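You operate a simulated robot arm through the tools that you are given. There is no shell and no other tool.

You are at the controls of a simulated robot arm. One attempt, no reset.

JOB
Run bare bearing 27 across the slide plate and set it on the meter.
Fine: lay it on the yellow pad, switch on, slide it to the white pad, switch off; then the teal pad.

The check looks at the end state, three seconds after you hand in, the way a careful person would. Anything else that was tipped, shoved, dropped, spilled or broken makes it a failure.

ROBOT AND FRAMES
A 7-joint arm with a two-finger gripper, fixed in place. Base frame: the origin is on the floor under the middle of its stand, x ahead of it, y to its left, z up. Lengths are in m, angles in degrees, forces in N, time in s.
With the tool pointing down near the work surface it reaches from about 0.34 to 0.76 m from the base axis. Its first joint turns from -143.0 to 143.0 degrees. Payload 2.45 kg.
The TCP is the grasp point between the finger pads, 0.026 m short of the fingertips. In the tool frame z runs along the fingers and y along their closing line. The gripper opens to 0.096 m; its body begins 0.069 m behind the TCP.
Orientation is that of the tool frame in the base frame, as a unit quaternion [w, x, y, z]. With the fingers straight down and closing along the base's y, the tool's x points along the base's -x, its y along +y and its z along -z.

CONTROLS
- The arm moves only by the tool nudge_tool. Its argument "steps" is a list of rows, each an object (a shift or turn left out is 0, a gripper value left out holds the last) with "translation": the shift along the tool's x, y, z in m, a list of three; "angular": the turn, a rotation vector about the tool's x, y, z in rad, a list of three; "hand": the finger opening in m, from 0 to 0.096. In form: [{"translation": [tx, ty, tz], "angular": [rx, ry, rz], "hand": hand}, ...]. A call has 1 to 20 rows; each row is the pose to reach, as a shift and turn from the pose commanded when the call began, along the tool's axes at that moment. Rows are played at 5 a second. More than 0.05 m and 8.6 degrees between two rows, or a gripper value outside its range, and nothing of the call is played. A pose out of reach is approached as far as the arm can. The call stops where the force on the tool passes 40 N (or 10 N more than at its start, if that is more) or the arm is blocked; 0.2 s more then pass. The fingers move at their own pace (about 0.05 m/s each) and stop on an object; they squeeze with about 36 N. The grip force told is the motor's: it shows also when the fingers shut on nothing. Time passes only in rows, and 0.2 s behind the last, so rows that repeat a pose let the fingers close. It gives the time, the measured TCP pose, the force on the tool (base axes), the opening and the grip force at its end, in the units of the frame above (readings bear some noise), with the torque about the TCP (base axes, N m) and any sound that the robot's microphone picked up.
- Cameras (640 x 400 px; columns grow to the right, rows downward): "scene" is fixed at [0.0499, -0.6502, 1.6444]; the picture's right is [0.88, -0.48, 0.00], its down [-0.24, -0.44, -0.86] and it looks along [0.41, 0.76, -0.51] (base axes); focal length 346 px, centre (320, 200). "wrist" rides on the gripper at [0.082, 0.003, -0.098] in the tool frame; the picture's right is [-0.04, 1.00, 0.00], its down [-0.73, -0.03, -0.68] and it looks along [-0.68, -0.03, 0.73] (tool axes); focal length 256 px, centre (320, 200). There is no depth. A picture from a camera that has moved, and an enlarged one, comes with that camera's place and axes in the base frame and with its lens.
- get_image(camera): a new picture of that camera. It takes no simulated time.
- slide_trunk(by): slides the trunk up (or, below 0, down) by that many m; the arm rides with it, the base frame stays. It gives what a move gives, with no picture.
- enlarge(camera, box): a new picture of the part [left, top, right, bottom] of that camera's present view, enlarged. It takes no simulated time.
- hand_in(): hands the job in; it is judged then, once.

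Nothing tells you positions but the pictures and the camera data. Unless the task says otherwise, let go and move clear before handing in.

The tools are called after ">>>" by a JSON object that holds its "name" and its "arguments". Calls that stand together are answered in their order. nudge_tool: Moves the arm, as the interface text tells. Its arguments: {"type":"object","properties":{"steps":{"type":"array","items":{"type":"object","properties":{"translation":{"type":"array","items":{"type":"number"}},"angular":{"type":"array","items":{"type":"number"}},"hand":{"type":"number"}}}}},"required":["steps"]} The other tools are called the same way: slide_trunk (by) moves the trunk up or down; get_image (camera) takes a picture; enlarge (camera, box) takes an enlarged picture of a part of a camera's view; hand_in () hands the job in.

At the start:

```text
time_s: 0.0
tcp_pos: [0.2921, 0.3591, 1.2412]
ee_rot: [0.0, 0.0, 1.0, 0.0]
ft_force: [0.9, 0.1, -1.0]
ft_torque: [-0.01, 0.03, -0.02]
opening: 0.0958
grasp_force: 0.0
trunk travel left (down, up): [-0.575, 0.065]
```

scene: 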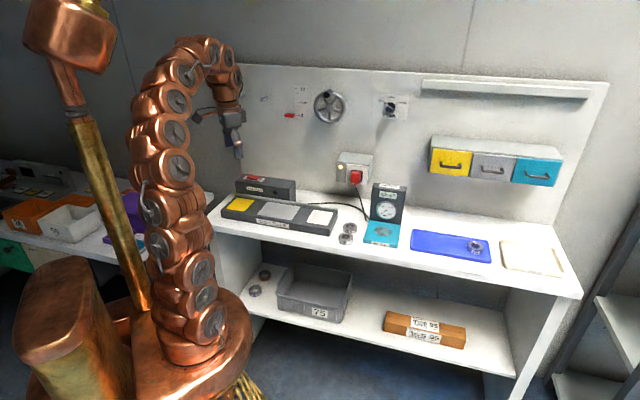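
wrist: 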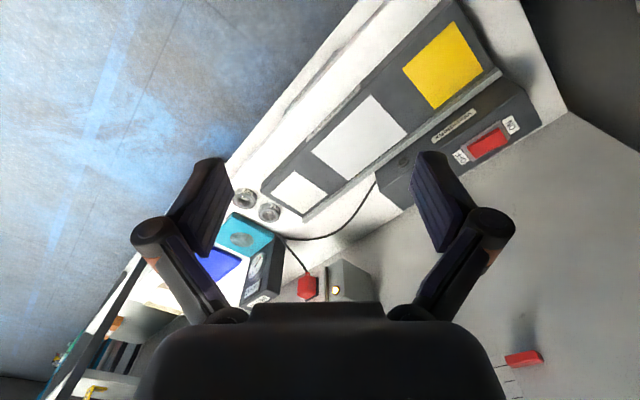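

I see a bench with a slide plate (yellow, grey and white pads), a meter with a teal pad, several bearings, and a blue tray. I'll enlarge several parts to find bearing 27 and read the labels.

>>> {"name": "enlarge", "arguments": {"camera": "scene", "box": [210, 160, 410, 285]}}

>>> {"name": "enlarge", "arguments": {"camera": "scene", "box": [330, 190, 410, 250]}}

>>> {"name": "enlarge", "arguments": {"camera": "scene", "box": [400, 210, 580, 300]}}

>>> {"name": "enlarge", "arguments": {"camera": "scene", "box": [230, 250, 480, 360]}}

>>> {"name": "enlarge", "arguments": {"camera": "wrist", "box": [190, 140, 350, 300]}}

>>> {"name": "enlarge", "arguments": {"camera": "wrist", "box": [350, 60, 560, 200]}}

```text
3.20 times, centred on (310, 222) of scene
camera zoom: at [0.0499, -0.6502, 1.6444], right [0.88, -0.48, 0.0], down [-0.24, -0.44, -0.86], along [0.41, 0.76, -0.51], focal length 1109 px, centre (352, 128)
```

zoom: 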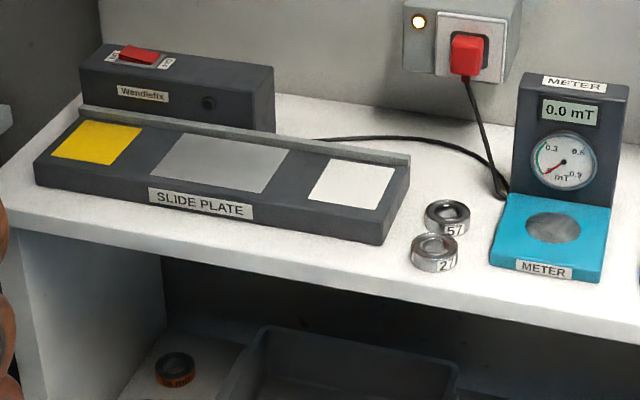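

```text
6.67 times, centred on (370, 220) of scene
camera zoom: at [0.0499, -0.6502, 1.6444], right [0.88, -0.48, 0.0], down [-0.24, -0.44, -0.86], along [0.41, 0.76, -0.51], focal length 2310 px, centre (-13, 67)
```

zoom: 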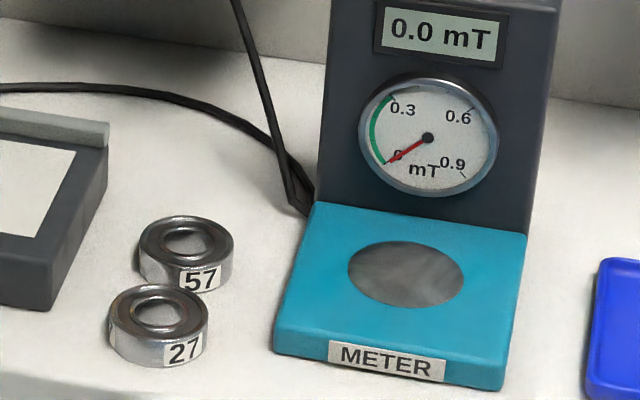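

```text
3.56 times, centred on (490, 255) of scene
camera zoom: at [0.0499, -0.6502, 1.6444], right [0.88, -0.48, 0.0], down [-0.24, -0.44, -0.86], along [0.41, 0.76, -0.51], focal length 1232 px, centre (-284, 4)
```

zoom: 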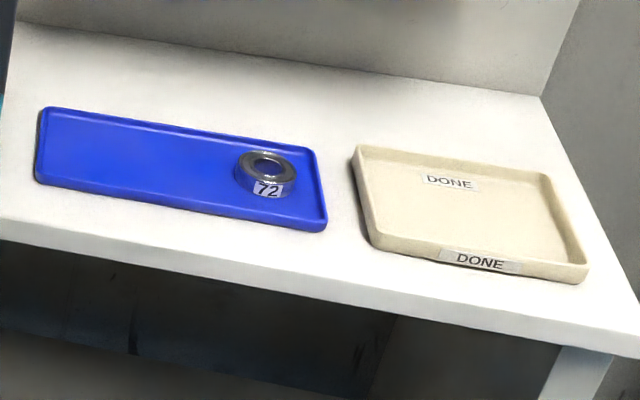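

```text
2.56 times, centred on (355, 305) of scene
camera zoom: at [0.0499, -0.6502, 1.6444], right [0.88, -0.48, 0.0], down [-0.24, -0.44, -0.86], along [0.41, 0.76, -0.51], focal length 887 px, centre (230, -69)
```

zoom: 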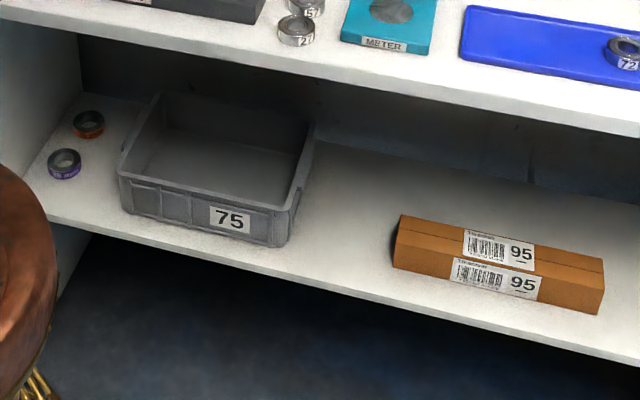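

```text
2.50 times, centred on (270, 220) of wrist
camera zoom: at [0.2115, 0.3617, 1.3401], right [0.04, 1.0, 0.0], down [0.73, -0.03, 0.68], along [0.68, -0.03, -0.73], focal length 640 px, centre (445, 150)
```

zoom: 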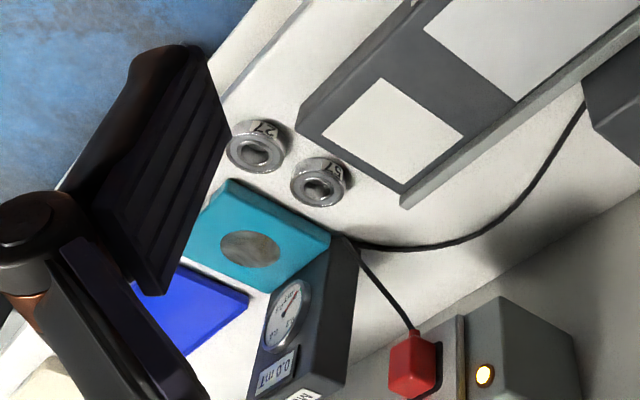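

```text
2.86 times, centred on (455, 130) of wrist
camera zoom: at [0.2115, 0.3617, 1.3401], right [0.04, 1.0, 0.0], down [0.73, -0.03, 0.68], along [0.68, -0.03, -0.73], focal length 731 px, centre (-66, 400)
```

zoom: 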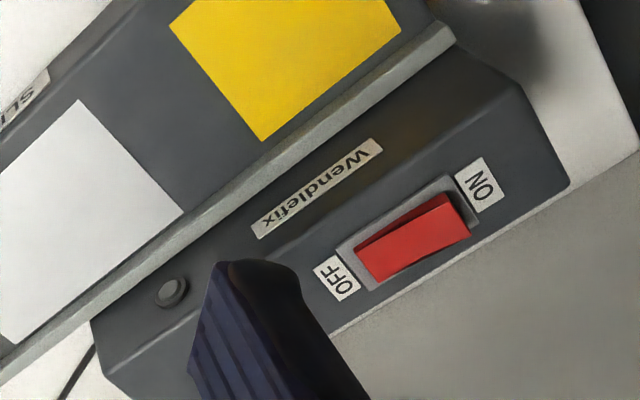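

I take bearing 27 to be near (0.60, 0.17) with its top at z≈0.915. The yellow pad is near (0.33, 0.55), the white pad near (0.57, 0.31) and the teal pad near (0.74, 0.14), and the bench runs at about 45°. I'll turn the tool so the fingers close along the bench's length, and move over to look at bearing 27 from closer.

>>> {"name": "nudge_tool", "arguments": {"steps": [{"translation": [-0.03, -0.02, 0.0], "angular": [0, 0, -0.1309]}, {"translation": [-0.06, -0.04, 0.0], "angular": [0, 0, -0.2618]}, {"translation": [-0.09, -0.06, 0.0], "angular": [0, 0, -0.3927]}, {"translation": [-0.12, -0.08, 0.0], "angular": [0, 0, -0.5236]}, {"translation": [-0.15, -0.1, 0.0], "angular": [0, 0, -0.6545]}, {"translation": [-0.18, -0.12, 0.0], "angular": [0, 0, -0.7854]}, {"translation": [-0.21, -0.15, 0.0], "angular": [0, 0, -0.7854]}, {"translation": [-0.24, -0.18, 0.0], "angular": [0, 0, -0.7854]}, {"translation": [-0.27, -0.19, 0.0], "angular": [0, 0, -0.7854]}, {"translation": [-0.27, -0.19, 0.0], "angular": [0, 0, -0.7854]}]}}

```text
time_s: 2.2
tcp_pos: [0.5575, 0.1686, 1.2177]
ee_rot: [-0.001, -0.383, 0.924, 0.001]
ft_force: [-0.2, -0.1, 0.5]
ft_torque: [-0.03, -0.03, -0.06]
opening: 0.0958
grasp_force: 0.1
out of reach, approached as far as the arm can: row 9, 10
trunk travel left (down, up): [-0.575, 0.065]
```

The arm reached its limit at this height, so I'll lower the trunk by 0.15 m and look from there. The tool should then sit at z≈1.07, well above the bench.

>>> {"name": "slide_trunk", "arguments": {"by": -0.15}}

>>> {"name": "get_image", "arguments": {"camera": "wrist"}}

>>> {"name": "get_image", "arguments": {"camera": "scene"}}

```text
time_s: 4.0
tcp_pos: [0.5568, 0.169, 1.0691]
ee_rot: [0.0, -0.383, 0.924, 0.0]
ft_force: [0.2, 0.1, -0.1]
ft_torque: [0.02, -0.02, -0.01]
opening: 0.096
grasp_force: 0.0
trunk travel left (down, up): [-0.425, 0.215]
```

```text
taken
camera wrist: at [0.4982, 0.1132, 1.1679], right [-0.68, 0.73, 0.0], down [0.54, 0.5, 0.68], along [0.5, 0.46, -0.73], focal length 256 px, centre (320, 200)
```

wrist: 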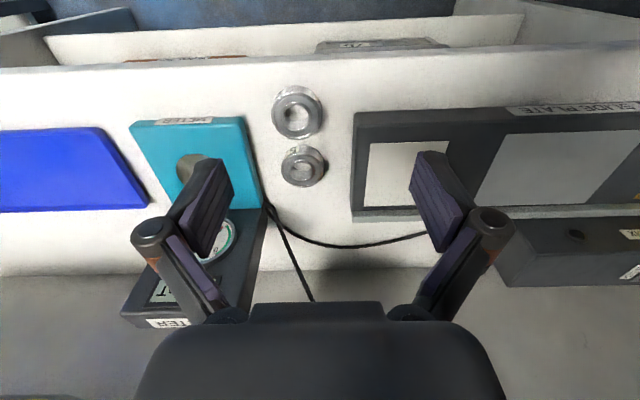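

```text
taken
```

scene: 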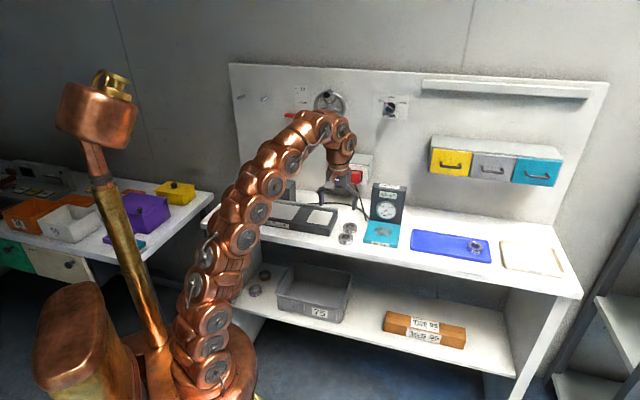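

The tool lines up well with the bench from here. I'll enlarge the bearings, the slide plate and the meter for accurate positions.

>>> {"name": "enlarge", "arguments": {"camera": "wrist", "box": [240, 70, 368, 198]}}

>>> {"name": "enlarge", "arguments": {"camera": "wrist", "box": [340, 90, 640, 290]}}

>>> {"name": "enlarge", "arguments": {"camera": "wrist", "box": [110, 100, 290, 220]}}

>>> {"name": "enlarge", "arguments": {"camera": "scene", "box": [310, 160, 430, 260]}}

```text
3.12 times, centred on (304, 134) of wrist
camera zoom: at [0.4982, 0.1132, 1.1679], right [-0.68, 0.73, 0.0], down [0.54, 0.5, 0.68], along [0.5, 0.46, -0.73], focal length 800 px, centre (370, 406)
```

zoom: 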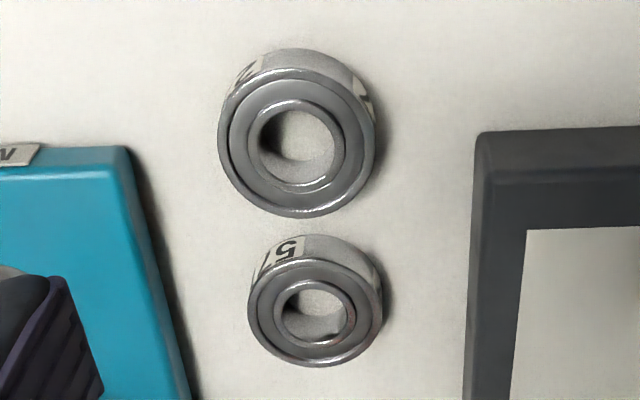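

```text
2.00 times, centred on (490, 190) of wrist
camera zoom: at [0.4982, 0.1132, 1.1679], right [-0.68, 0.73, 0.0], down [0.54, 0.5, 0.68], along [0.5, 0.46, -0.73], focal length 512 px, centre (-20, 220)
```

zoom: 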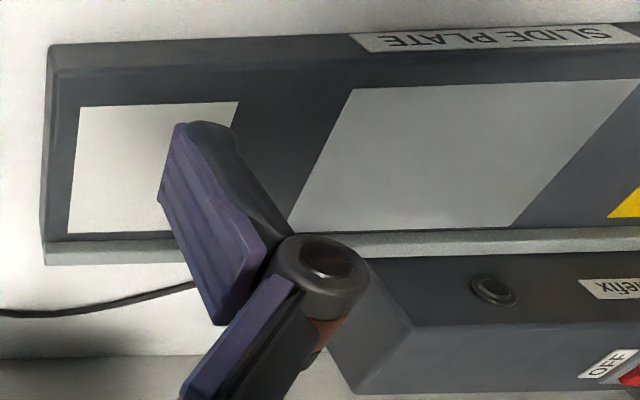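

```text
3.33 times, centred on (200, 160) of wrist
camera zoom: at [0.4982, 0.1132, 1.1679], right [-0.68, 0.73, 0.0], down [0.54, 0.5, 0.68], along [0.5, 0.46, -0.73], focal length 853 px, centre (720, 333)
```

zoom: 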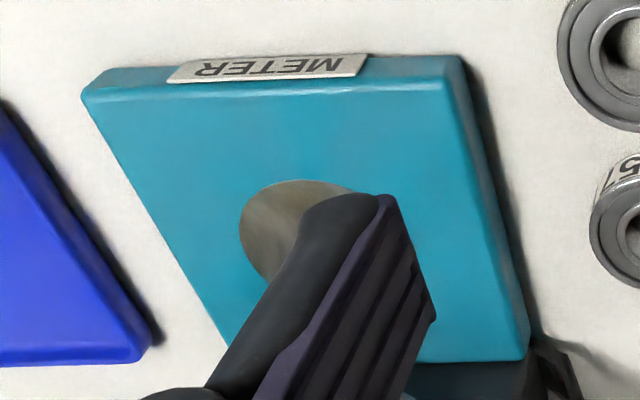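

```text
4.00 times, centred on (370, 210) of scene
camera zoom: at [0.0499, -0.6502, 1.6444], right [0.88, -0.48, 0.0], down [-0.24, -0.44, -0.86], along [0.41, 0.76, -0.51], focal length 1386 px, centre (120, 160)
```

zoom: 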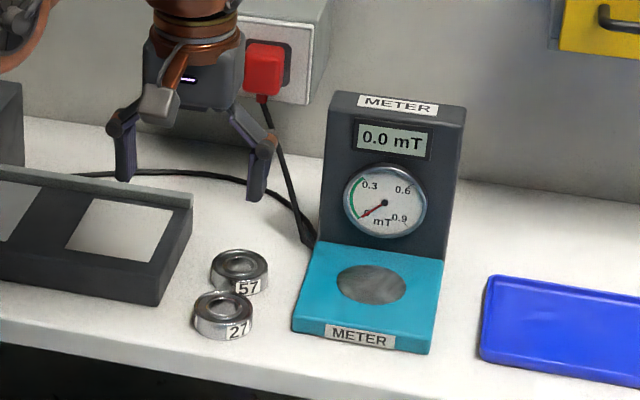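

I place bearing 27 near n=0.551 (toward the wall) and q=-0.302 (along the bench), top at z≈0.909. There is roughly 33 mm free on each side of it and 57 is about 17 mm behind it. The last target was clipped, so I'll play one null row to see what pose the commands start from.

>>> {"name": "nudge_tool", "arguments": {"steps": [{"translation": [0, 0, 0], "hand": 0.074}, {"translation": [0, 0, 0], "hand": 0.074}]}}

```text
time_s: 4.5
tcp_pos: [0.5578, 0.1686, 1.069]
ee_rot: [0.0, -0.383, 0.924, 0.0]
ft_force: [0.9, 0.5, 0.1]
ft_torque: [0.02, -0.04, 0.02]
opening: 0.0736
grasp_force: 0.1
trunk travel left (down, up): [-0.425, 0.215]
```

The commands start from the actual pose. Now I'll move over bearing 27 and down to z≈1.0 for a closer look.

>>> {"name": "nudge_tool", "arguments": {"steps": [{"translation": [-0.012, -0.009, 0.02]}, {"translation": [-0.025, -0.018, 0.04]}, {"translation": [-0.0375, -0.028, 0.065]}, {"translation": [-0.0375, -0.028, 0.065]}]}}

>>> {"name": "get_image", "arguments": {"camera": "wrist"}}

>>> {"name": "enlarge", "arguments": {"camera": "scene", "box": [310, 160, 430, 260]}}

```text
time_s: 5.5
tcp_pos: [0.6037, 0.176, 1.0036]
ee_rot: [0.0, -0.383, 0.924, -0.001]
ft_force: [-0.6, 0.6, 0.0]
ft_torque: [0.02, 0.01, -0.01]
opening: 0.074
grasp_force: 0.0
trunk travel left (down, up): [-0.425, 0.215]
```

```text
taken
camera wrist: at [0.5449, 0.1198, 1.1022], right [-0.68, 0.73, 0.0], down [0.54, 0.5, 0.68], along [0.5, 0.46, -0.73], focal length 256 px, centre (320, 200)
```

wrist: 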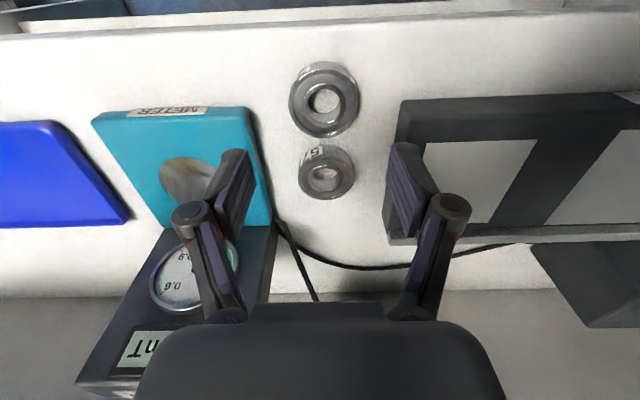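

```text
4.00 times, centred on (370, 210) of scene
camera zoom: at [0.0499, -0.6502, 1.6444], right [0.88, -0.48, 0.0], down [-0.24, -0.44, -0.86], along [0.41, 0.76, -0.51], focal length 1386 px, centre (120, 160)
```

zoom: 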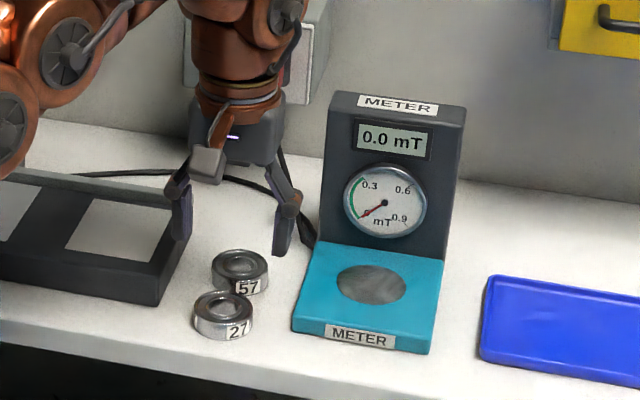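

Bearing 27 is ahead between the fingers, as expected. I'll enlarge for a precise fix.

>>> {"name": "enlarge", "arguments": {"camera": "wrist", "box": [240, 40, 400, 200]}}

>>> {"name": "enlarge", "arguments": {"camera": "wrist", "box": [160, 130, 480, 330]}}

```text
2.50 times, centred on (320, 120) of wrist
camera zoom: at [0.5449, 0.1198, 1.1022], right [-0.68, 0.73, 0.0], down [0.54, 0.5, 0.68], along [0.5, 0.46, -0.73], focal length 640 px, centre (320, 400)
```

zoom: 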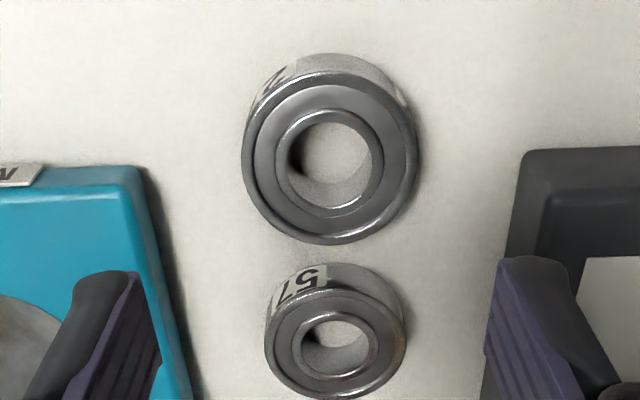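

```text
2.00 times, centred on (320, 230) of wrist
camera zoom: at [0.5449, 0.1198, 1.1022], right [-0.68, 0.73, 0.0], down [0.54, 0.5, 0.68], along [0.5, 0.46, -0.73], focal length 512 px, centre (320, 140)
```

zoom: 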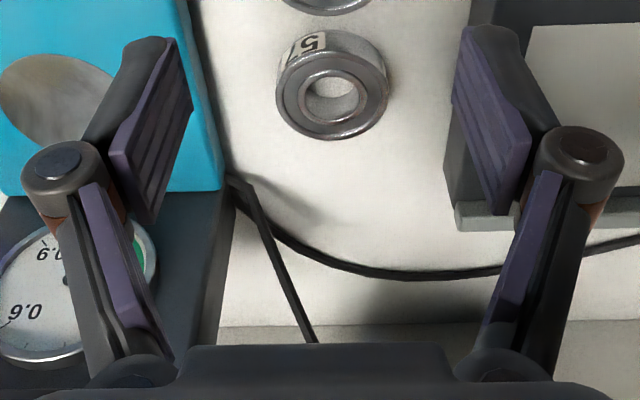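

My fix for bearing 27 is now n≈0.546, q≈-0.301, top z≈0.915, diameter about 52 mm. I'll descend to TCP z≈0.96, which leaves the fingertips about 18 mm above it, and check again.

>>> {"name": "nudge_tool", "arguments": {"steps": [{"translation": [0.002, 0.0005, 0.02]}, {"translation": [0.004, 0.001, 0.043]}, {"translation": [0.004, 0.001, 0.043]}]}}

>>> {"name": "get_image", "arguments": {"camera": "wrist"}}

>>> {"name": "enlarge", "arguments": {"camera": "scene", "box": [310, 160, 430, 260]}}

```text
time_s: 6.3
tcp_pos: [0.6008, 0.1727, 0.9601]
ee_rot: [-0.001, -0.383, 0.924, 0.0]
ft_force: [0.1, 0.7, -0.5]
ft_torque: [-0.01, -0.05, 0.01]
opening: 0.0741
grasp_force: 0.0
trunk travel left (down, up): [-0.425, 0.215]
```

```text
taken
camera wrist: at [0.5417, 0.1175, 1.0585], right [-0.68, 0.73, 0.0], down [0.54, 0.5, 0.68], along [0.5, 0.46, -0.73], focal length 256 px, centre (320, 200)
```

wrist: 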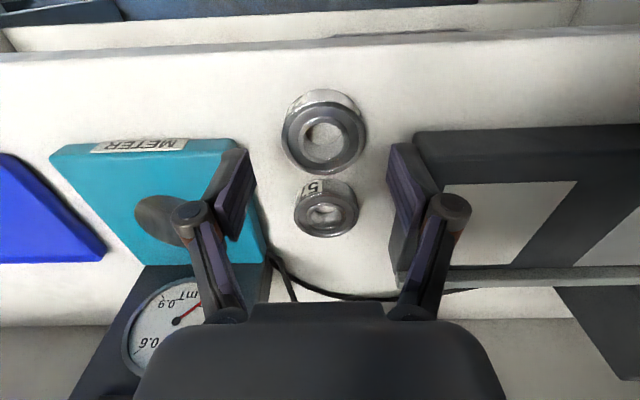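

```text
4.00 times, centred on (370, 210) of scene
camera zoom: at [0.0499, -0.6502, 1.6444], right [0.88, -0.48, 0.0], down [-0.24, -0.44, -0.86], along [0.41, 0.76, -0.51], focal length 1386 px, centre (120, 160)
```

zoom: 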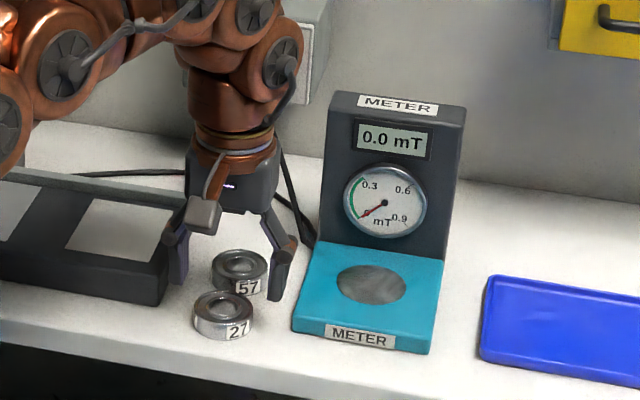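

The bearing sits in line between the fingers. I'll check how much room the fingers have beside the teal block and the slide plate.

>>> {"name": "enlarge", "arguments": {"camera": "wrist", "box": [200, 80, 440, 230]}}

>>> {"name": "enlarge", "arguments": {"camera": "scene", "box": [335, 200, 405, 250]}}

```text
2.67 times, centred on (320, 155) of wrist
camera zoom: at [0.5417, 0.1175, 1.0585], right [-0.68, 0.73, 0.0], down [0.54, 0.5, 0.68], along [0.5, 0.46, -0.73], focal length 683 px, centre (320, 320)
```

zoom: 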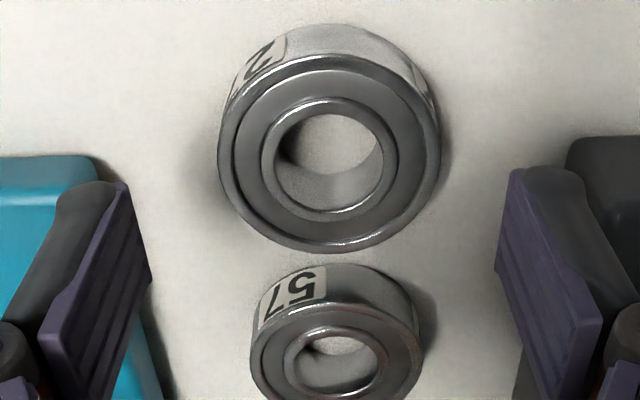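

```text
8.00 times, centred on (370, 225) of scene
camera zoom: at [0.0499, -0.6502, 1.6444], right [0.88, -0.48, 0.0], down [-0.24, -0.44, -0.86], along [0.41, 0.76, -0.51], focal length 2772 px, centre (-80, 0)
```

zoom: 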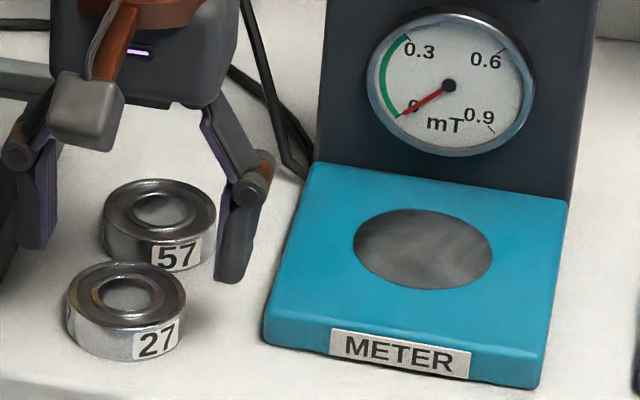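

The measurements agree: bearing 27 is at n≈0.545, q≈-0.301 with its top at z≈0.917 and the table near 0.900. I'll narrow the hand to 68 mm, centre it, and go down to TCP z≈0.932.

>>> {"name": "nudge_tool", "arguments": {"steps": [{"translation": [0.002, 0.0012, 0.0], "hand": 0.068}, {"translation": [0.002, 0.0012, 0.01], "hand": 0.068}, {"translation": [0.002, 0.0012, 0.02], "hand": 0.068}, {"translation": [0.002, 0.0012, 0.028], "hand": 0.068}, {"translation": [0.002, 0.0012, 0.028], "hand": 0.068}]}}

>>> {"name": "enlarge", "arguments": {"camera": "wrist", "box": [200, 80, 440, 230]}}

>>> {"name": "enlarge", "arguments": {"camera": "scene", "box": [335, 200, 405, 250]}}

```text
time_s: 7.5
tcp_pos: [0.5979, 0.1735, 0.9309]
ee_rot: [0.0, -0.383, 0.924, 0.0]
ft_force: [0.0, -0.1, 0.2]
ft_torque: [0.01, 0.01, -0.02]
opening: 0.0678
grasp_force: 0.1
trunk travel left (down, up): [-0.425, 0.215]
```

```text
2.67 times, centred on (320, 155) of wrist
camera zoom: at [0.5388, 0.1171, 1.0312], right [-0.68, 0.73, 0.0], down [0.54, 0.5, 0.68], along [0.5, 0.46, -0.73], focal length 683 px, centre (320, 320)
```

zoom: 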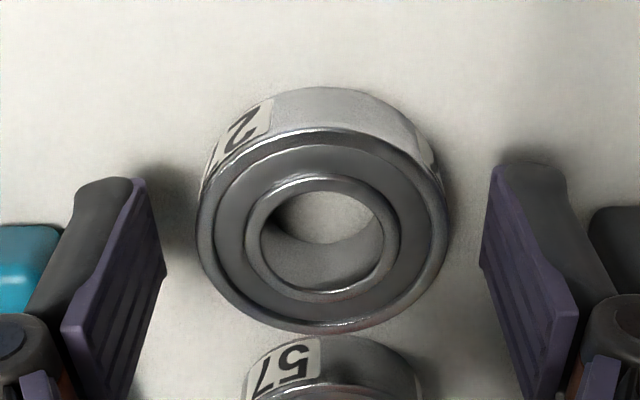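

```text
8.00 times, centred on (370, 225) of scene
camera zoom: at [0.0499, -0.6502, 1.6444], right [0.88, -0.48, 0.0], down [-0.24, -0.44, -0.86], along [0.41, 0.76, -0.51], focal length 2772 px, centre (-80, 0)
```

zoom: 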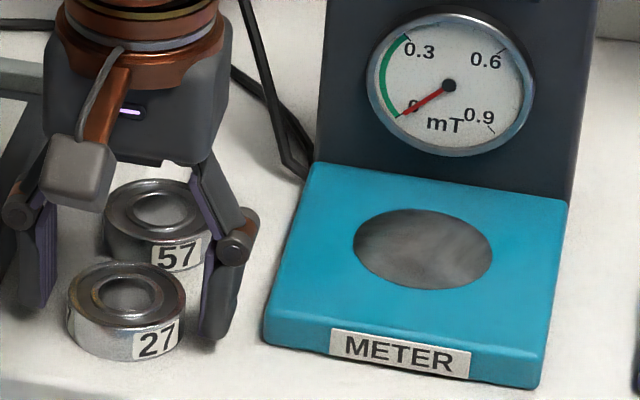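

The fingertips straddle bearing 27 just above the table with free space on both sides. I'll close the hand and let it settle.

>>> {"name": "nudge_tool", "arguments": {"steps": [{"translation": [0, -0.001, 0.001], "hand": 0.055}, {"translation": [0, -0.001, 0.001], "hand": 0.04}, {"translation": [0, -0.001, 0.001], "hand": 0.04}, {"translation": [0, -0.001, 0.001], "hand": 0.04}]}}

>>> {"name": "enlarge", "arguments": {"camera": "wrist", "box": [200, 80, 440, 230]}}

```text
time_s: 8.6
tcp_pos: [0.5984, 0.1727, 0.9322]
ee_rot: [0.0, -0.382, 0.924, 0.0]
ft_force: [-1.4, 0.1, 1.2]
ft_torque: [0.02, 0.04, 0.01]
opening: 0.0507
grasp_force: 35.7
trunk travel left (down, up): [-0.425, 0.215]
```

```text
2.67 times, centred on (320, 155) of wrist
camera zoom: at [0.5394, 0.1161, 1.0307], right [-0.68, 0.73, 0.0], down [0.54, 0.5, 0.68], along [0.5, 0.46, -0.73], focal length 683 px, centre (320, 320)
```

zoom: 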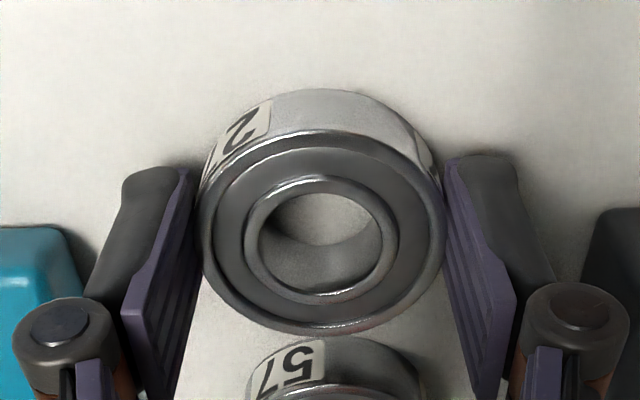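

Bearing 27 is gripped at an opening of 50.7 mm. I'll lift it straight up 0.10 m and check.

>>> {"name": "nudge_tool", "arguments": {"steps": [{"translation": [0, 0, -0.01]}, {"translation": [0, 0, -0.03]}, {"translation": [0, 0, -0.06]}, {"translation": [0, 0, -0.1]}, {"translation": [0, 0, -0.1]}]}}

>>> {"name": "get_image", "arguments": {"camera": "wrist"}}

>>> {"name": "get_image", "arguments": {"camera": "scene"}}

```text
time_s: 9.8
tcp_pos: [0.5991, 0.1737, 1.0314]
ee_rot: [0.0, -0.383, 0.924, 0.0]
ft_force: [0.6, 0.6, -0.2]
ft_torque: [-0.01, 0.02, -0.02]
opening: 0.0401
grasp_force: 0.0
trunk travel left (down, up): [-0.425, 0.215]
```

```text
taken
camera wrist: at [0.5404, 0.1174, 1.1298], right [-0.68, 0.73, 0.0], down [0.54, 0.5, 0.68], along [0.5, 0.46, -0.73], focal length 256 px, centre (320, 200)
```

wrist: 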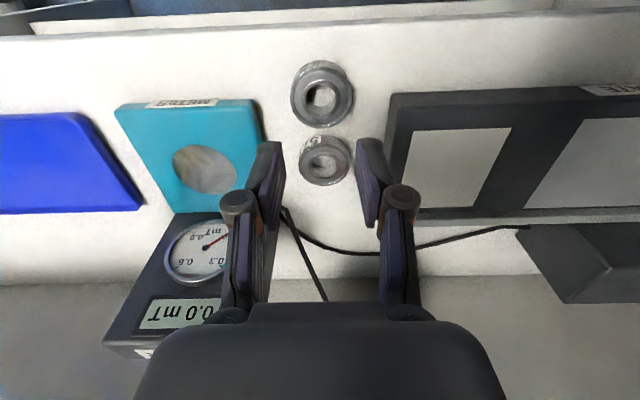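

```text
taken
```

scene: 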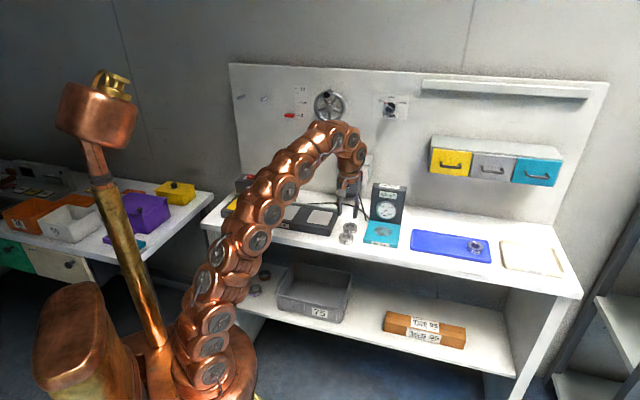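

The bearing slipped out: the hand shut to 40 mm with no load, and bearing 27 is still on the bench. I'll check that it and bearing 57 are upright and undisturbed.

>>> {"name": "enlarge", "arguments": {"camera": "wrist", "box": [240, 40, 400, 200]}}

>>> {"name": "enlarge", "arguments": {"camera": "scene", "box": [330, 200, 400, 250]}}

```text
2.50 times, centred on (320, 120) of wrist
camera zoom: at [0.5404, 0.1174, 1.1298], right [-0.68, 0.73, 0.0], down [0.54, 0.5, 0.68], along [0.5, 0.46, -0.73], focal length 640 px, centre (320, 400)
```

zoom: 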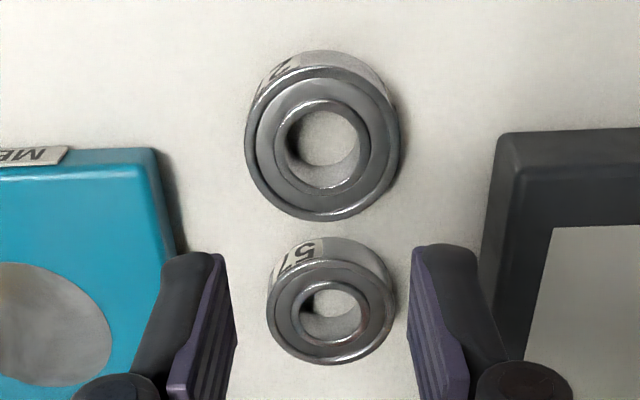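

```text
8.00 times, centred on (365, 225) of scene
camera zoom: at [0.0499, -0.6502, 1.6444], right [0.88, -0.48, 0.0], down [-0.24, -0.44, -0.86], along [0.41, 0.76, -0.51], focal length 2772 px, centre (-40, 0)
```

zoom: 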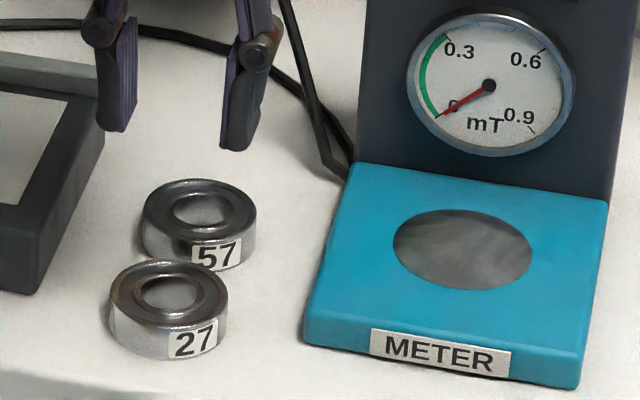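

Neither bearing has moved. The fingertips were probably holding only its upper edge, so I'll reopen, go back down and feel gently for the table, to grip lower on the ring.

>>> {"name": "nudge_tool", "arguments": {"steps": [{"translation": [0, -0.001, 0.0], "hand": 0.068}, {"translation": [0, -0.001, 0.03], "hand": 0.068}, {"translation": [0, -0.001, 0.06], "hand": 0.068}, {"translation": [0, -0.001, 0.08], "hand": 0.068}, {"translation": [0, -0.001, 0.094], "hand": 0.068}, {"translation": [0, -0.001, 0.099], "hand": 0.068}, {"translation": [0, -0.001, 0.099], "hand": 0.068}]}}

>>> {"name": "nudge_tool", "arguments": {"steps": [{"translation": [0, 0, 0.001]}, {"translation": [0, 0, 0.002]}, {"translation": [0, 0, 0.002]}]}}

>>> {"name": "enlarge", "arguments": {"camera": "wrist", "box": [200, 80, 440, 230]}}

>>> {"name": "enlarge", "arguments": {"camera": "scene", "box": [330, 200, 400, 250]}}

```text
time_s: 11.3
tcp_pos: [0.599, 0.1714, 0.9332]
ee_rot: [0.0, -0.383, 0.924, 0.0]
ft_force: [-0.3, 0.0, -0.1]
ft_torque: [-0.01, 0.0, 0.0]
opening: 0.068
grasp_force: 0.0
trunk travel left (down, up): [-0.425, 0.215]
```

```text
time_s: 12.2
tcp_pos: [0.5983, 0.1728, 0.9311]
ee_rot: [0.0, -0.383, 0.924, 0.0]
ft_force: [0.2, 0.0, 0.0]
ft_torque: [-0.02, -0.03, -0.02]
opening: 0.0682
grasp_force: 0.0
trunk travel left (down, up): [-0.425, 0.215]
```

```text
2.67 times, centred on (320, 155) of wrist
camera zoom: at [0.5397, 0.1157, 1.0297], right [-0.68, 0.73, 0.0], down [0.54, 0.5, 0.68], along [0.5, 0.46, -0.73], focal length 683 px, centre (320, 320)
```

zoom: 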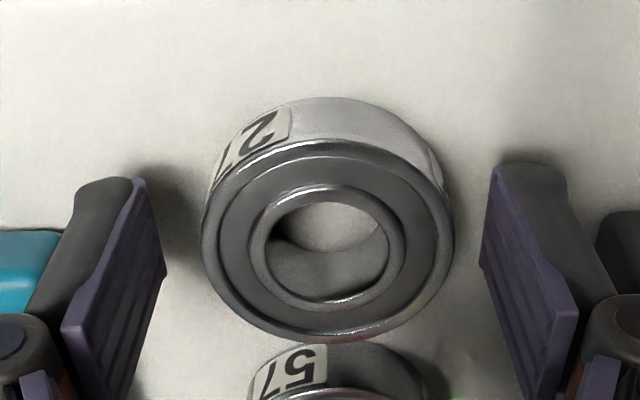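

```text
8.00 times, centred on (365, 225) of scene
camera zoom: at [0.0499, -0.6502, 1.6444], right [0.88, -0.48, 0.0], down [-0.24, -0.44, -0.86], along [0.41, 0.76, -0.51], focal length 2772 px, centre (-40, 0)
```

zoom: 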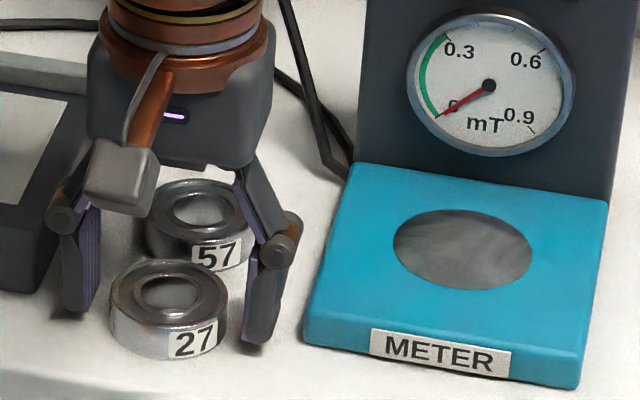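

The ring turned slightly when it slipped but stands flat, about 1 mm further back. I'll centre on it and go lower in 1 mm steps, watching the force.

>>> {"name": "nudge_tool", "arguments": {"steps": [{"translation": [-0.001, -0.001, 0.001]}, {"translation": [-0.001, -0.001, 0.002]}, {"translation": [-0.001, -0.001, 0.003]}, {"translation": [-0.001, -0.001, 0.003]}]}}

>>> {"name": "enlarge", "arguments": {"camera": "scene", "box": [330, 215, 380, 250]}}

```text
time_s: 13.2
tcp_pos: [0.6015, 0.1717, 0.9284]
ee_rot: [0.0, -0.384, 0.924, 0.0]
ft_force: [-0.2, -0.3, -0.1]
ft_torque: [0.02, -0.02, 0.01]
opening: 0.0679
grasp_force: 0.0
trunk travel left (down, up): [-0.425, 0.215]
```

```text
11.43 times, centred on (355, 232) of scene
camera zoom: at [0.0499, -0.6502, 1.6444], right [0.88, -0.48, 0.0], down [-0.24, -0.44, -0.86], along [0.41, 0.76, -0.51], focal length 3960 px, centre (-80, -171)
```

zoom: 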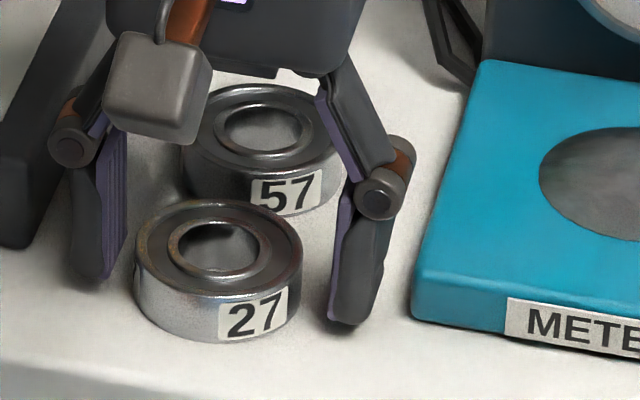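

There is no contact yet at TCP z≈0.928. I'll keep going down in 1 mm steps.

>>> {"name": "nudge_tool", "arguments": {"steps": [{"translation": [0, 0, 0.001]}, {"translation": [0, 0, 0.001]}]}}

>>> {"name": "nudge_tool", "arguments": {"steps": [{"translation": [0, 0, 0.001]}, {"translation": [0, 0, 0.001]}]}}

```text
time_s: 13.8
tcp_pos: [0.6011, 0.172, 0.9272]
ee_rot: [0.0, -0.383, 0.924, 0.0]
ft_force: [-0.3, 0.1, 0.7]
ft_torque: [0.02, 0.02, 0.0]
opening: 0.0677
grasp_force: 0.0
trunk travel left (down, up): [-0.425, 0.215]
```

```text
time_s: 14.3
tcp_pos: [0.6012, 0.1716, 0.9264]
ee_rot: [0.0, -0.383, 0.924, 0.0]
ft_force: [0.0, -0.6, 0.6]
ft_torque: [0.01, -0.01, -0.02]
opening: 0.0678
grasp_force: 0.0
trunk travel left (down, up): [-0.425, 0.215]
```

>>> {"name": "nudge_tool", "arguments": {"steps": [{"translation": [0, 0, 0.001]}, {"translation": [0, 0, 0.001]}]}}

>>> {"name": "enlarge", "arguments": {"camera": "wrist", "box": [200, 80, 440, 230]}}

```text
time_s: 14.9
tcp_pos: [0.601, 0.1714, 0.9254]
ee_rot: [0.0, -0.384, 0.923, 0.001]
ft_force: [0.2, -0.2, 1.0]
ft_torque: [-0.01, -0.04, 0.03]
opening: 0.0679
grasp_force: 0.2
trunk travel left (down, up): [-0.425, 0.215]
```

```text
2.67 times, centred on (320, 155) of wrist
camera zoom: at [0.5414, 0.1157, 1.0234], right [-0.68, 0.73, 0.0], down [0.54, 0.5, 0.68], along [0.5, 0.46, -0.73], focal length 683 px, centre (320, 320)
```

zoom: 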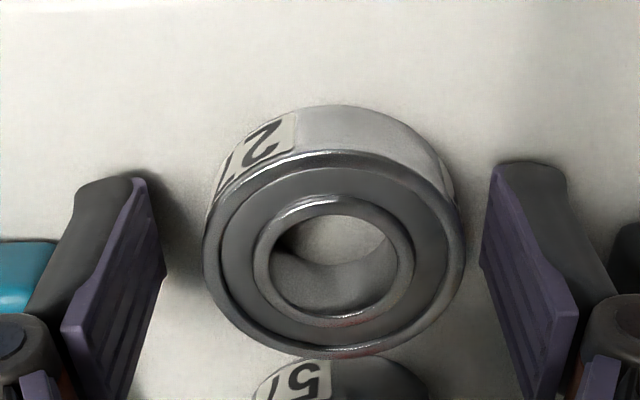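

The tips are now just at the table and the ring is about 2 mm off-centre. I'll correct that, close the hand fully, then lift only a few millimetres and check the grip before going on.

>>> {"name": "nudge_tool", "arguments": {"steps": [{"translation": [0, 0.0018, -0.0005], "hand": 0.06}, {"translation": [0, 0.0018, -0.0005], "hand": 0.05}, {"translation": [0, 0.0018, -0.0005], "hand": 0.03}, {"translation": [0, 0.0018, -0.0005], "hand": 0.01}, {"translation": [0, 0.0018, -0.0005], "hand": 0.01}]}}

>>> {"name": "nudge_tool", "arguments": {"steps": [{"translation": [0, 0, -0.001]}, {"translation": [0, 0, -0.002]}, {"translation": [0, 0, -0.004]}, {"translation": [0, 0, -0.007]}, {"translation": [0, 0, -0.01]}, {"translation": [0, 0, -0.01]}]}}

>>> {"name": "enlarge", "arguments": {"camera": "wrist", "box": [200, 80, 440, 230]}}

>>> {"name": "enlarge", "arguments": {"camera": "scene", "box": [330, 215, 380, 250]}}

```text
time_s: 16.1
tcp_pos: [0.599, 0.1728, 0.9255]
ee_rot: [0.0, -0.382, 0.924, 0.0]
ft_force: [0.1, 0.6, 2.8]
ft_torque: [0.02, -0.02, -0.04]
opening: 0.0504
grasp_force: 36.3
trunk travel left (down, up): [-0.425, 0.215]
```

```text
time_s: 17.6
tcp_pos: [0.6, 0.1732, 0.9373]
ee_rot: [0.0, -0.382, 0.924, -0.001]
ft_force: [0.1, -0.5, -1.5]
ft_torque: [-0.02, 0.02, -0.01]
opening: 0.0505
grasp_force: 35.7
trunk travel left (down, up): [-0.425, 0.215]
```

```text
2.67 times, centred on (320, 155) of wrist
camera zoom: at [0.5406, 0.1171, 1.0349], right [-0.68, 0.73, 0.0], down [0.54, 0.5, 0.68], along [0.5, 0.46, -0.73], focal length 683 px, centre (320, 320)
```

zoom: 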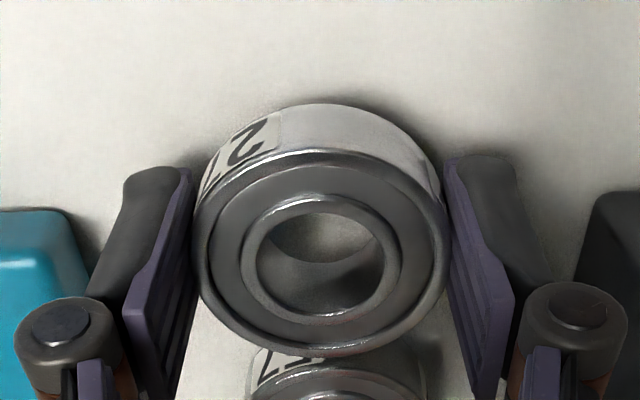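

```text
11.43 times, centred on (355, 232) of scene
camera zoom: at [0.0499, -0.6502, 1.6444], right [0.88, -0.48, 0.0], down [-0.24, -0.44, -0.86], along [0.41, 0.76, -0.51], focal length 3960 px, centre (-80, -171)
```

zoom: 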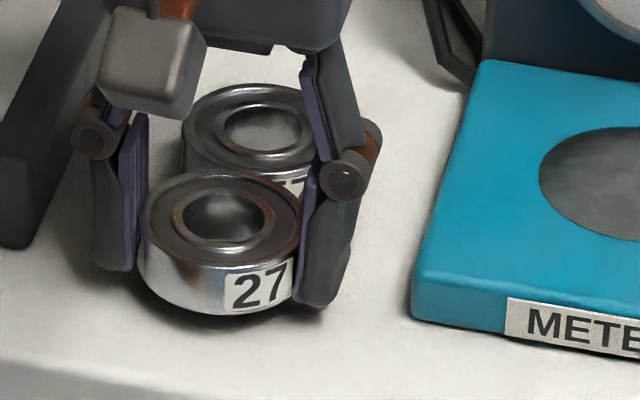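

Bearing 27 is now off the bench and held firmly (grip 36 N, about 1.5 N load). I'll lift it slowly to z≈1.03.

>>> {"name": "nudge_tool", "arguments": {"steps": [{"translation": [0, 0, -0.008]}, {"translation": [0, 0, -0.018]}, {"translation": [0, 0, -0.03]}, {"translation": [0, 0, -0.042]}, {"translation": [0, 0, -0.056]}, {"translation": [0, 0, -0.07]}, {"translation": [0, 0, -0.082]}, {"translation": [0, 0, -0.09]}, {"translation": [0, 0, -0.09]}]}}

>>> {"name": "get_image", "arguments": {"camera": "wrist"}}

```text
time_s: 19.6
tcp_pos: [0.5985, 0.1721, 1.0259]
ee_rot: [0.0, -0.383, 0.924, 0.0]
ft_force: [0.7, -0.3, -2.5]
ft_torque: [0.02, 0.02, 0.0]
opening: 0.0502
grasp_force: 36.0
trunk travel left (down, up): [-0.425, 0.215]
```

```text
taken
camera wrist: at [0.5398, 0.117, 1.1243], right [-0.68, 0.73, 0.0], down [0.54, 0.5, 0.68], along [0.5, 0.46, -0.73], focal length 256 px, centre (320, 200)
```

wrist: 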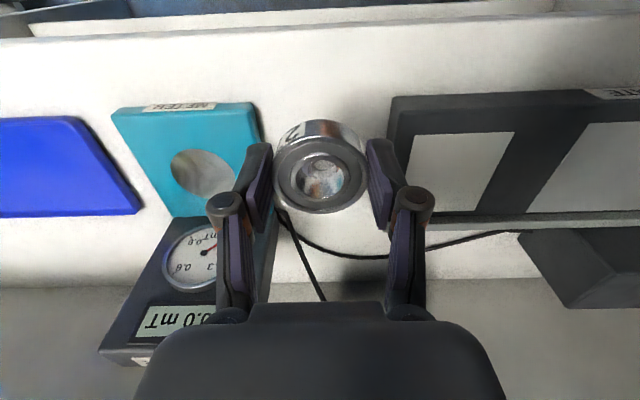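

The bearing is held well. Now I'll carry it along the bench at this height to hover over the yellow end of the slide plate.

>>> {"name": "nudge_tool", "arguments": {"steps": [{"translation": [-0.002, 0.015, 0]}, {"translation": [-0.005, 0.045, 0]}, {"translation": [-0.01, 0.08, 0]}, {"translation": [-0.015, 0.115, 0]}, {"translation": [-0.02, 0.15, 0]}, {"translation": [-0.025, 0.185, 0]}, {"translation": [-0.03, 0.22, 0]}, {"translation": [-0.035, 0.255, 0]}, {"translation": [-0.04, 0.29, 0]}, {"translation": [-0.045, 0.325, 0]}, {"translation": [-0.05, 0.36, 0]}, {"translation": [-0.055, 0.395, 0]}, {"translation": [-0.06, 0.42, 0]}, {"translation": [-0.06, 0.43, 0]}, {"translation": [-0.06, 0.43, 0]}]}}

>>> {"name": "get_image", "arguments": {"camera": "wrist"}}

>>> {"name": "get_image", "arguments": {"camera": "scene"}}

```text
time_s: 22.8
tcp_pos: [0.3376, 0.5216, 1.0261]
ee_rot: [0.0, -0.383, 0.924, 0.0]
ft_force: [0.5, -1.0, -1.9]
ft_torque: [0.02, 0.03, 0.01]
opening: 0.0502
grasp_force: 36.0
trunk travel left (down, up): [-0.425, 0.215]
```

```text
taken
camera wrist: at [0.2785, 0.4645, 1.1238], right [-0.68, 0.73, 0.0], down [0.54, 0.5, 0.68], along [0.5, 0.46, -0.73], focal length 256 px, centre (320, 200)
```

wrist: 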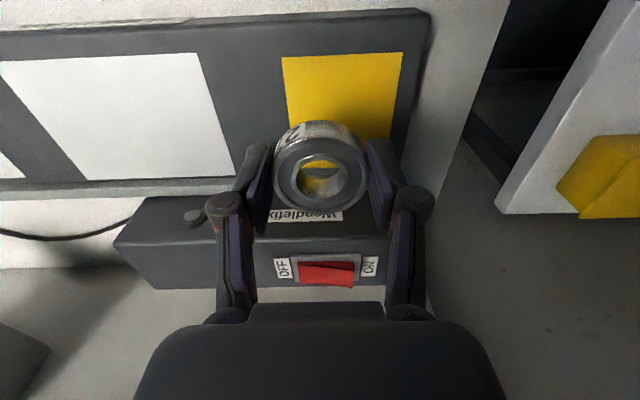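

```text
taken
```

scene: 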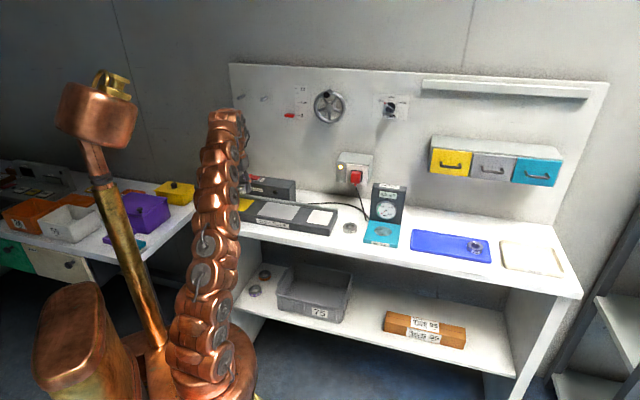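

The yellow pad, the Wendlefix box and its switch are in view. I'll enlarge them to fix the positions and heights.

>>> {"name": "enlarge", "arguments": {"camera": "wrist", "box": [220, 0, 450, 144]}}

>>> {"name": "enlarge", "arguments": {"camera": "wrist", "box": [100, 130, 420, 310]}}

>>> {"name": "enlarge", "arguments": {"camera": "scene", "box": [210, 165, 350, 245]}}

```text
2.78 times, centred on (335, 72) of wrist
camera zoom: at [0.2785, 0.4645, 1.1238], right [-0.68, 0.73, 0.0], down [0.54, 0.5, 0.68], along [0.5, 0.46, -0.73], focal length 711 px, centre (278, 556)
```

zoom: 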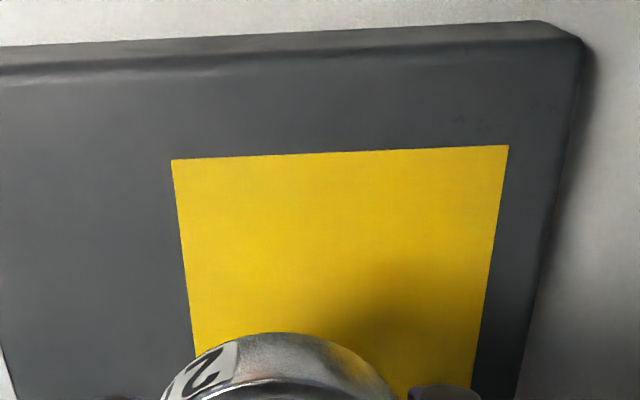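

```text
2.00 times, centred on (260, 220) of wrist
camera zoom: at [0.2785, 0.4645, 1.1238], right [-0.68, 0.73, 0.0], down [0.54, 0.5, 0.68], along [0.5, 0.46, -0.73], focal length 512 px, centre (440, 160)
```

zoom: 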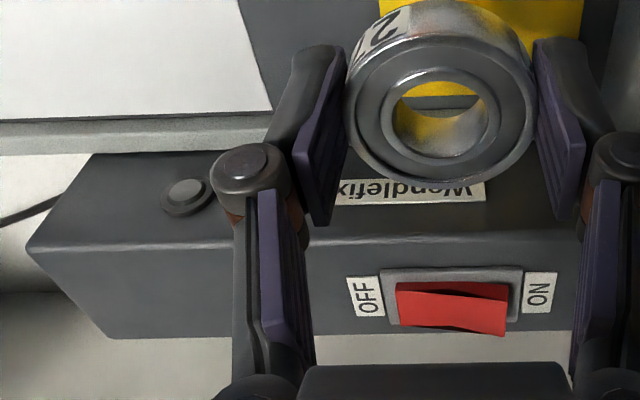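

```text
4.57 times, centred on (280, 205) of scene
camera zoom: at [0.0499, -0.6502, 1.6444], right [0.88, -0.48, 0.0], down [-0.24, -0.44, -0.86], along [0.41, 0.76, -0.51], focal length 1584 px, centre (503, 177)
```

zoom: 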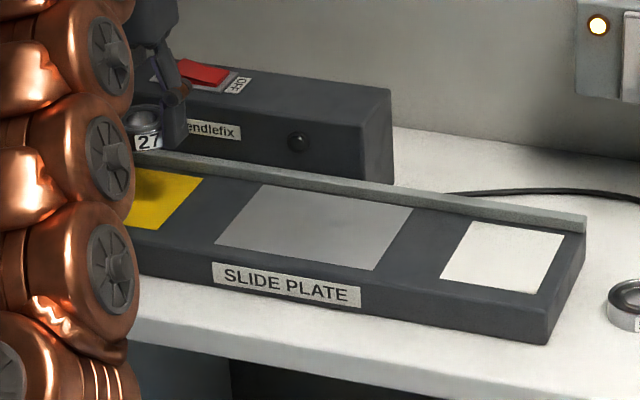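

I read the slide plate top at z≈0.934, with the yellow pad centred at n≈0.617, q≈0.144 and the white pad at n≈0.617, q≈-0.187. The Wendlefix box top is near z≈1.00 and its rocker is at n≈0.72 with ON on the left. I'll move over the yellow pad centre and come down to about 12 mm above it.

>>> {"name": "nudge_tool", "arguments": {"steps": [{"translation": [-0.005, 0.007, 0.0]}, {"translation": [-0.0095, 0.0139, 0.0]}, {"translation": [-0.0095, 0.0139, 0.015]}, {"translation": [-0.0095, 0.0139, 0.03]}, {"translation": [-0.0095, 0.0139, 0.042]}, {"translation": [-0.0095, 0.0139, 0.05]}, {"translation": [-0.0095, 0.0139, 0.05]}]}}

>>> {"name": "get_image", "arguments": {"camera": "wrist"}}

>>> {"name": "enlarge", "arguments": {"camera": "scene", "box": [210, 165, 290, 225]}}

```text
time_s: 24.4
tcp_pos: [0.3358, 0.5375, 0.9753]
ee_rot: [0.0, -0.382, 0.924, -0.001]
ft_force: [0.0, 0.7, -1.7]
ft_torque: [0.0, -0.02, 0.0]
opening: 0.0502
grasp_force: 36.5
out of reach, approached as far as the arm can: row 2
trunk travel left (down, up): [-0.425, 0.215]
```

```text
taken
camera wrist: at [0.2756, 0.4804, 1.0738], right [-0.68, 0.73, 0.0], down [0.54, 0.5, 0.68], along [0.5, 0.46, -0.73], focal length 256 px, centre (320, 200)
```

wrist: 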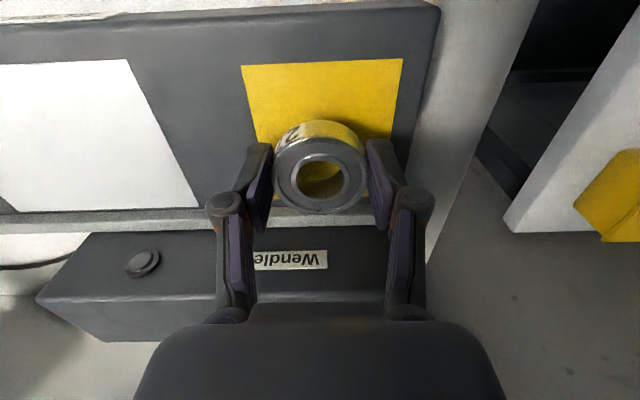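

```text
6.67 times, centred on (250, 195) of scene
camera zoom: at [0.0499, -0.6502, 1.6444], right [0.88, -0.48, 0.0], down [-0.24, -0.44, -0.86], along [0.41, 0.76, -0.51], focal length 2310 px, centre (787, 233)
```

zoom: 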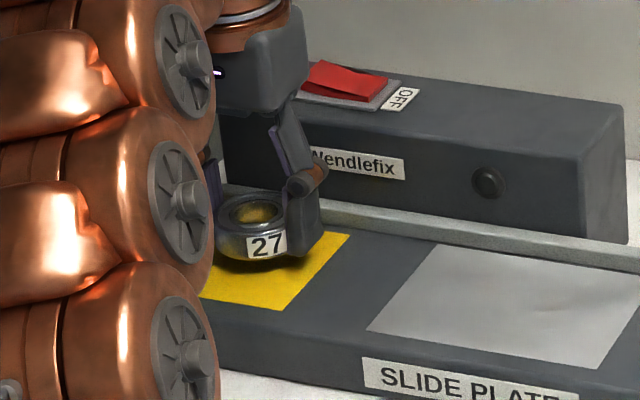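

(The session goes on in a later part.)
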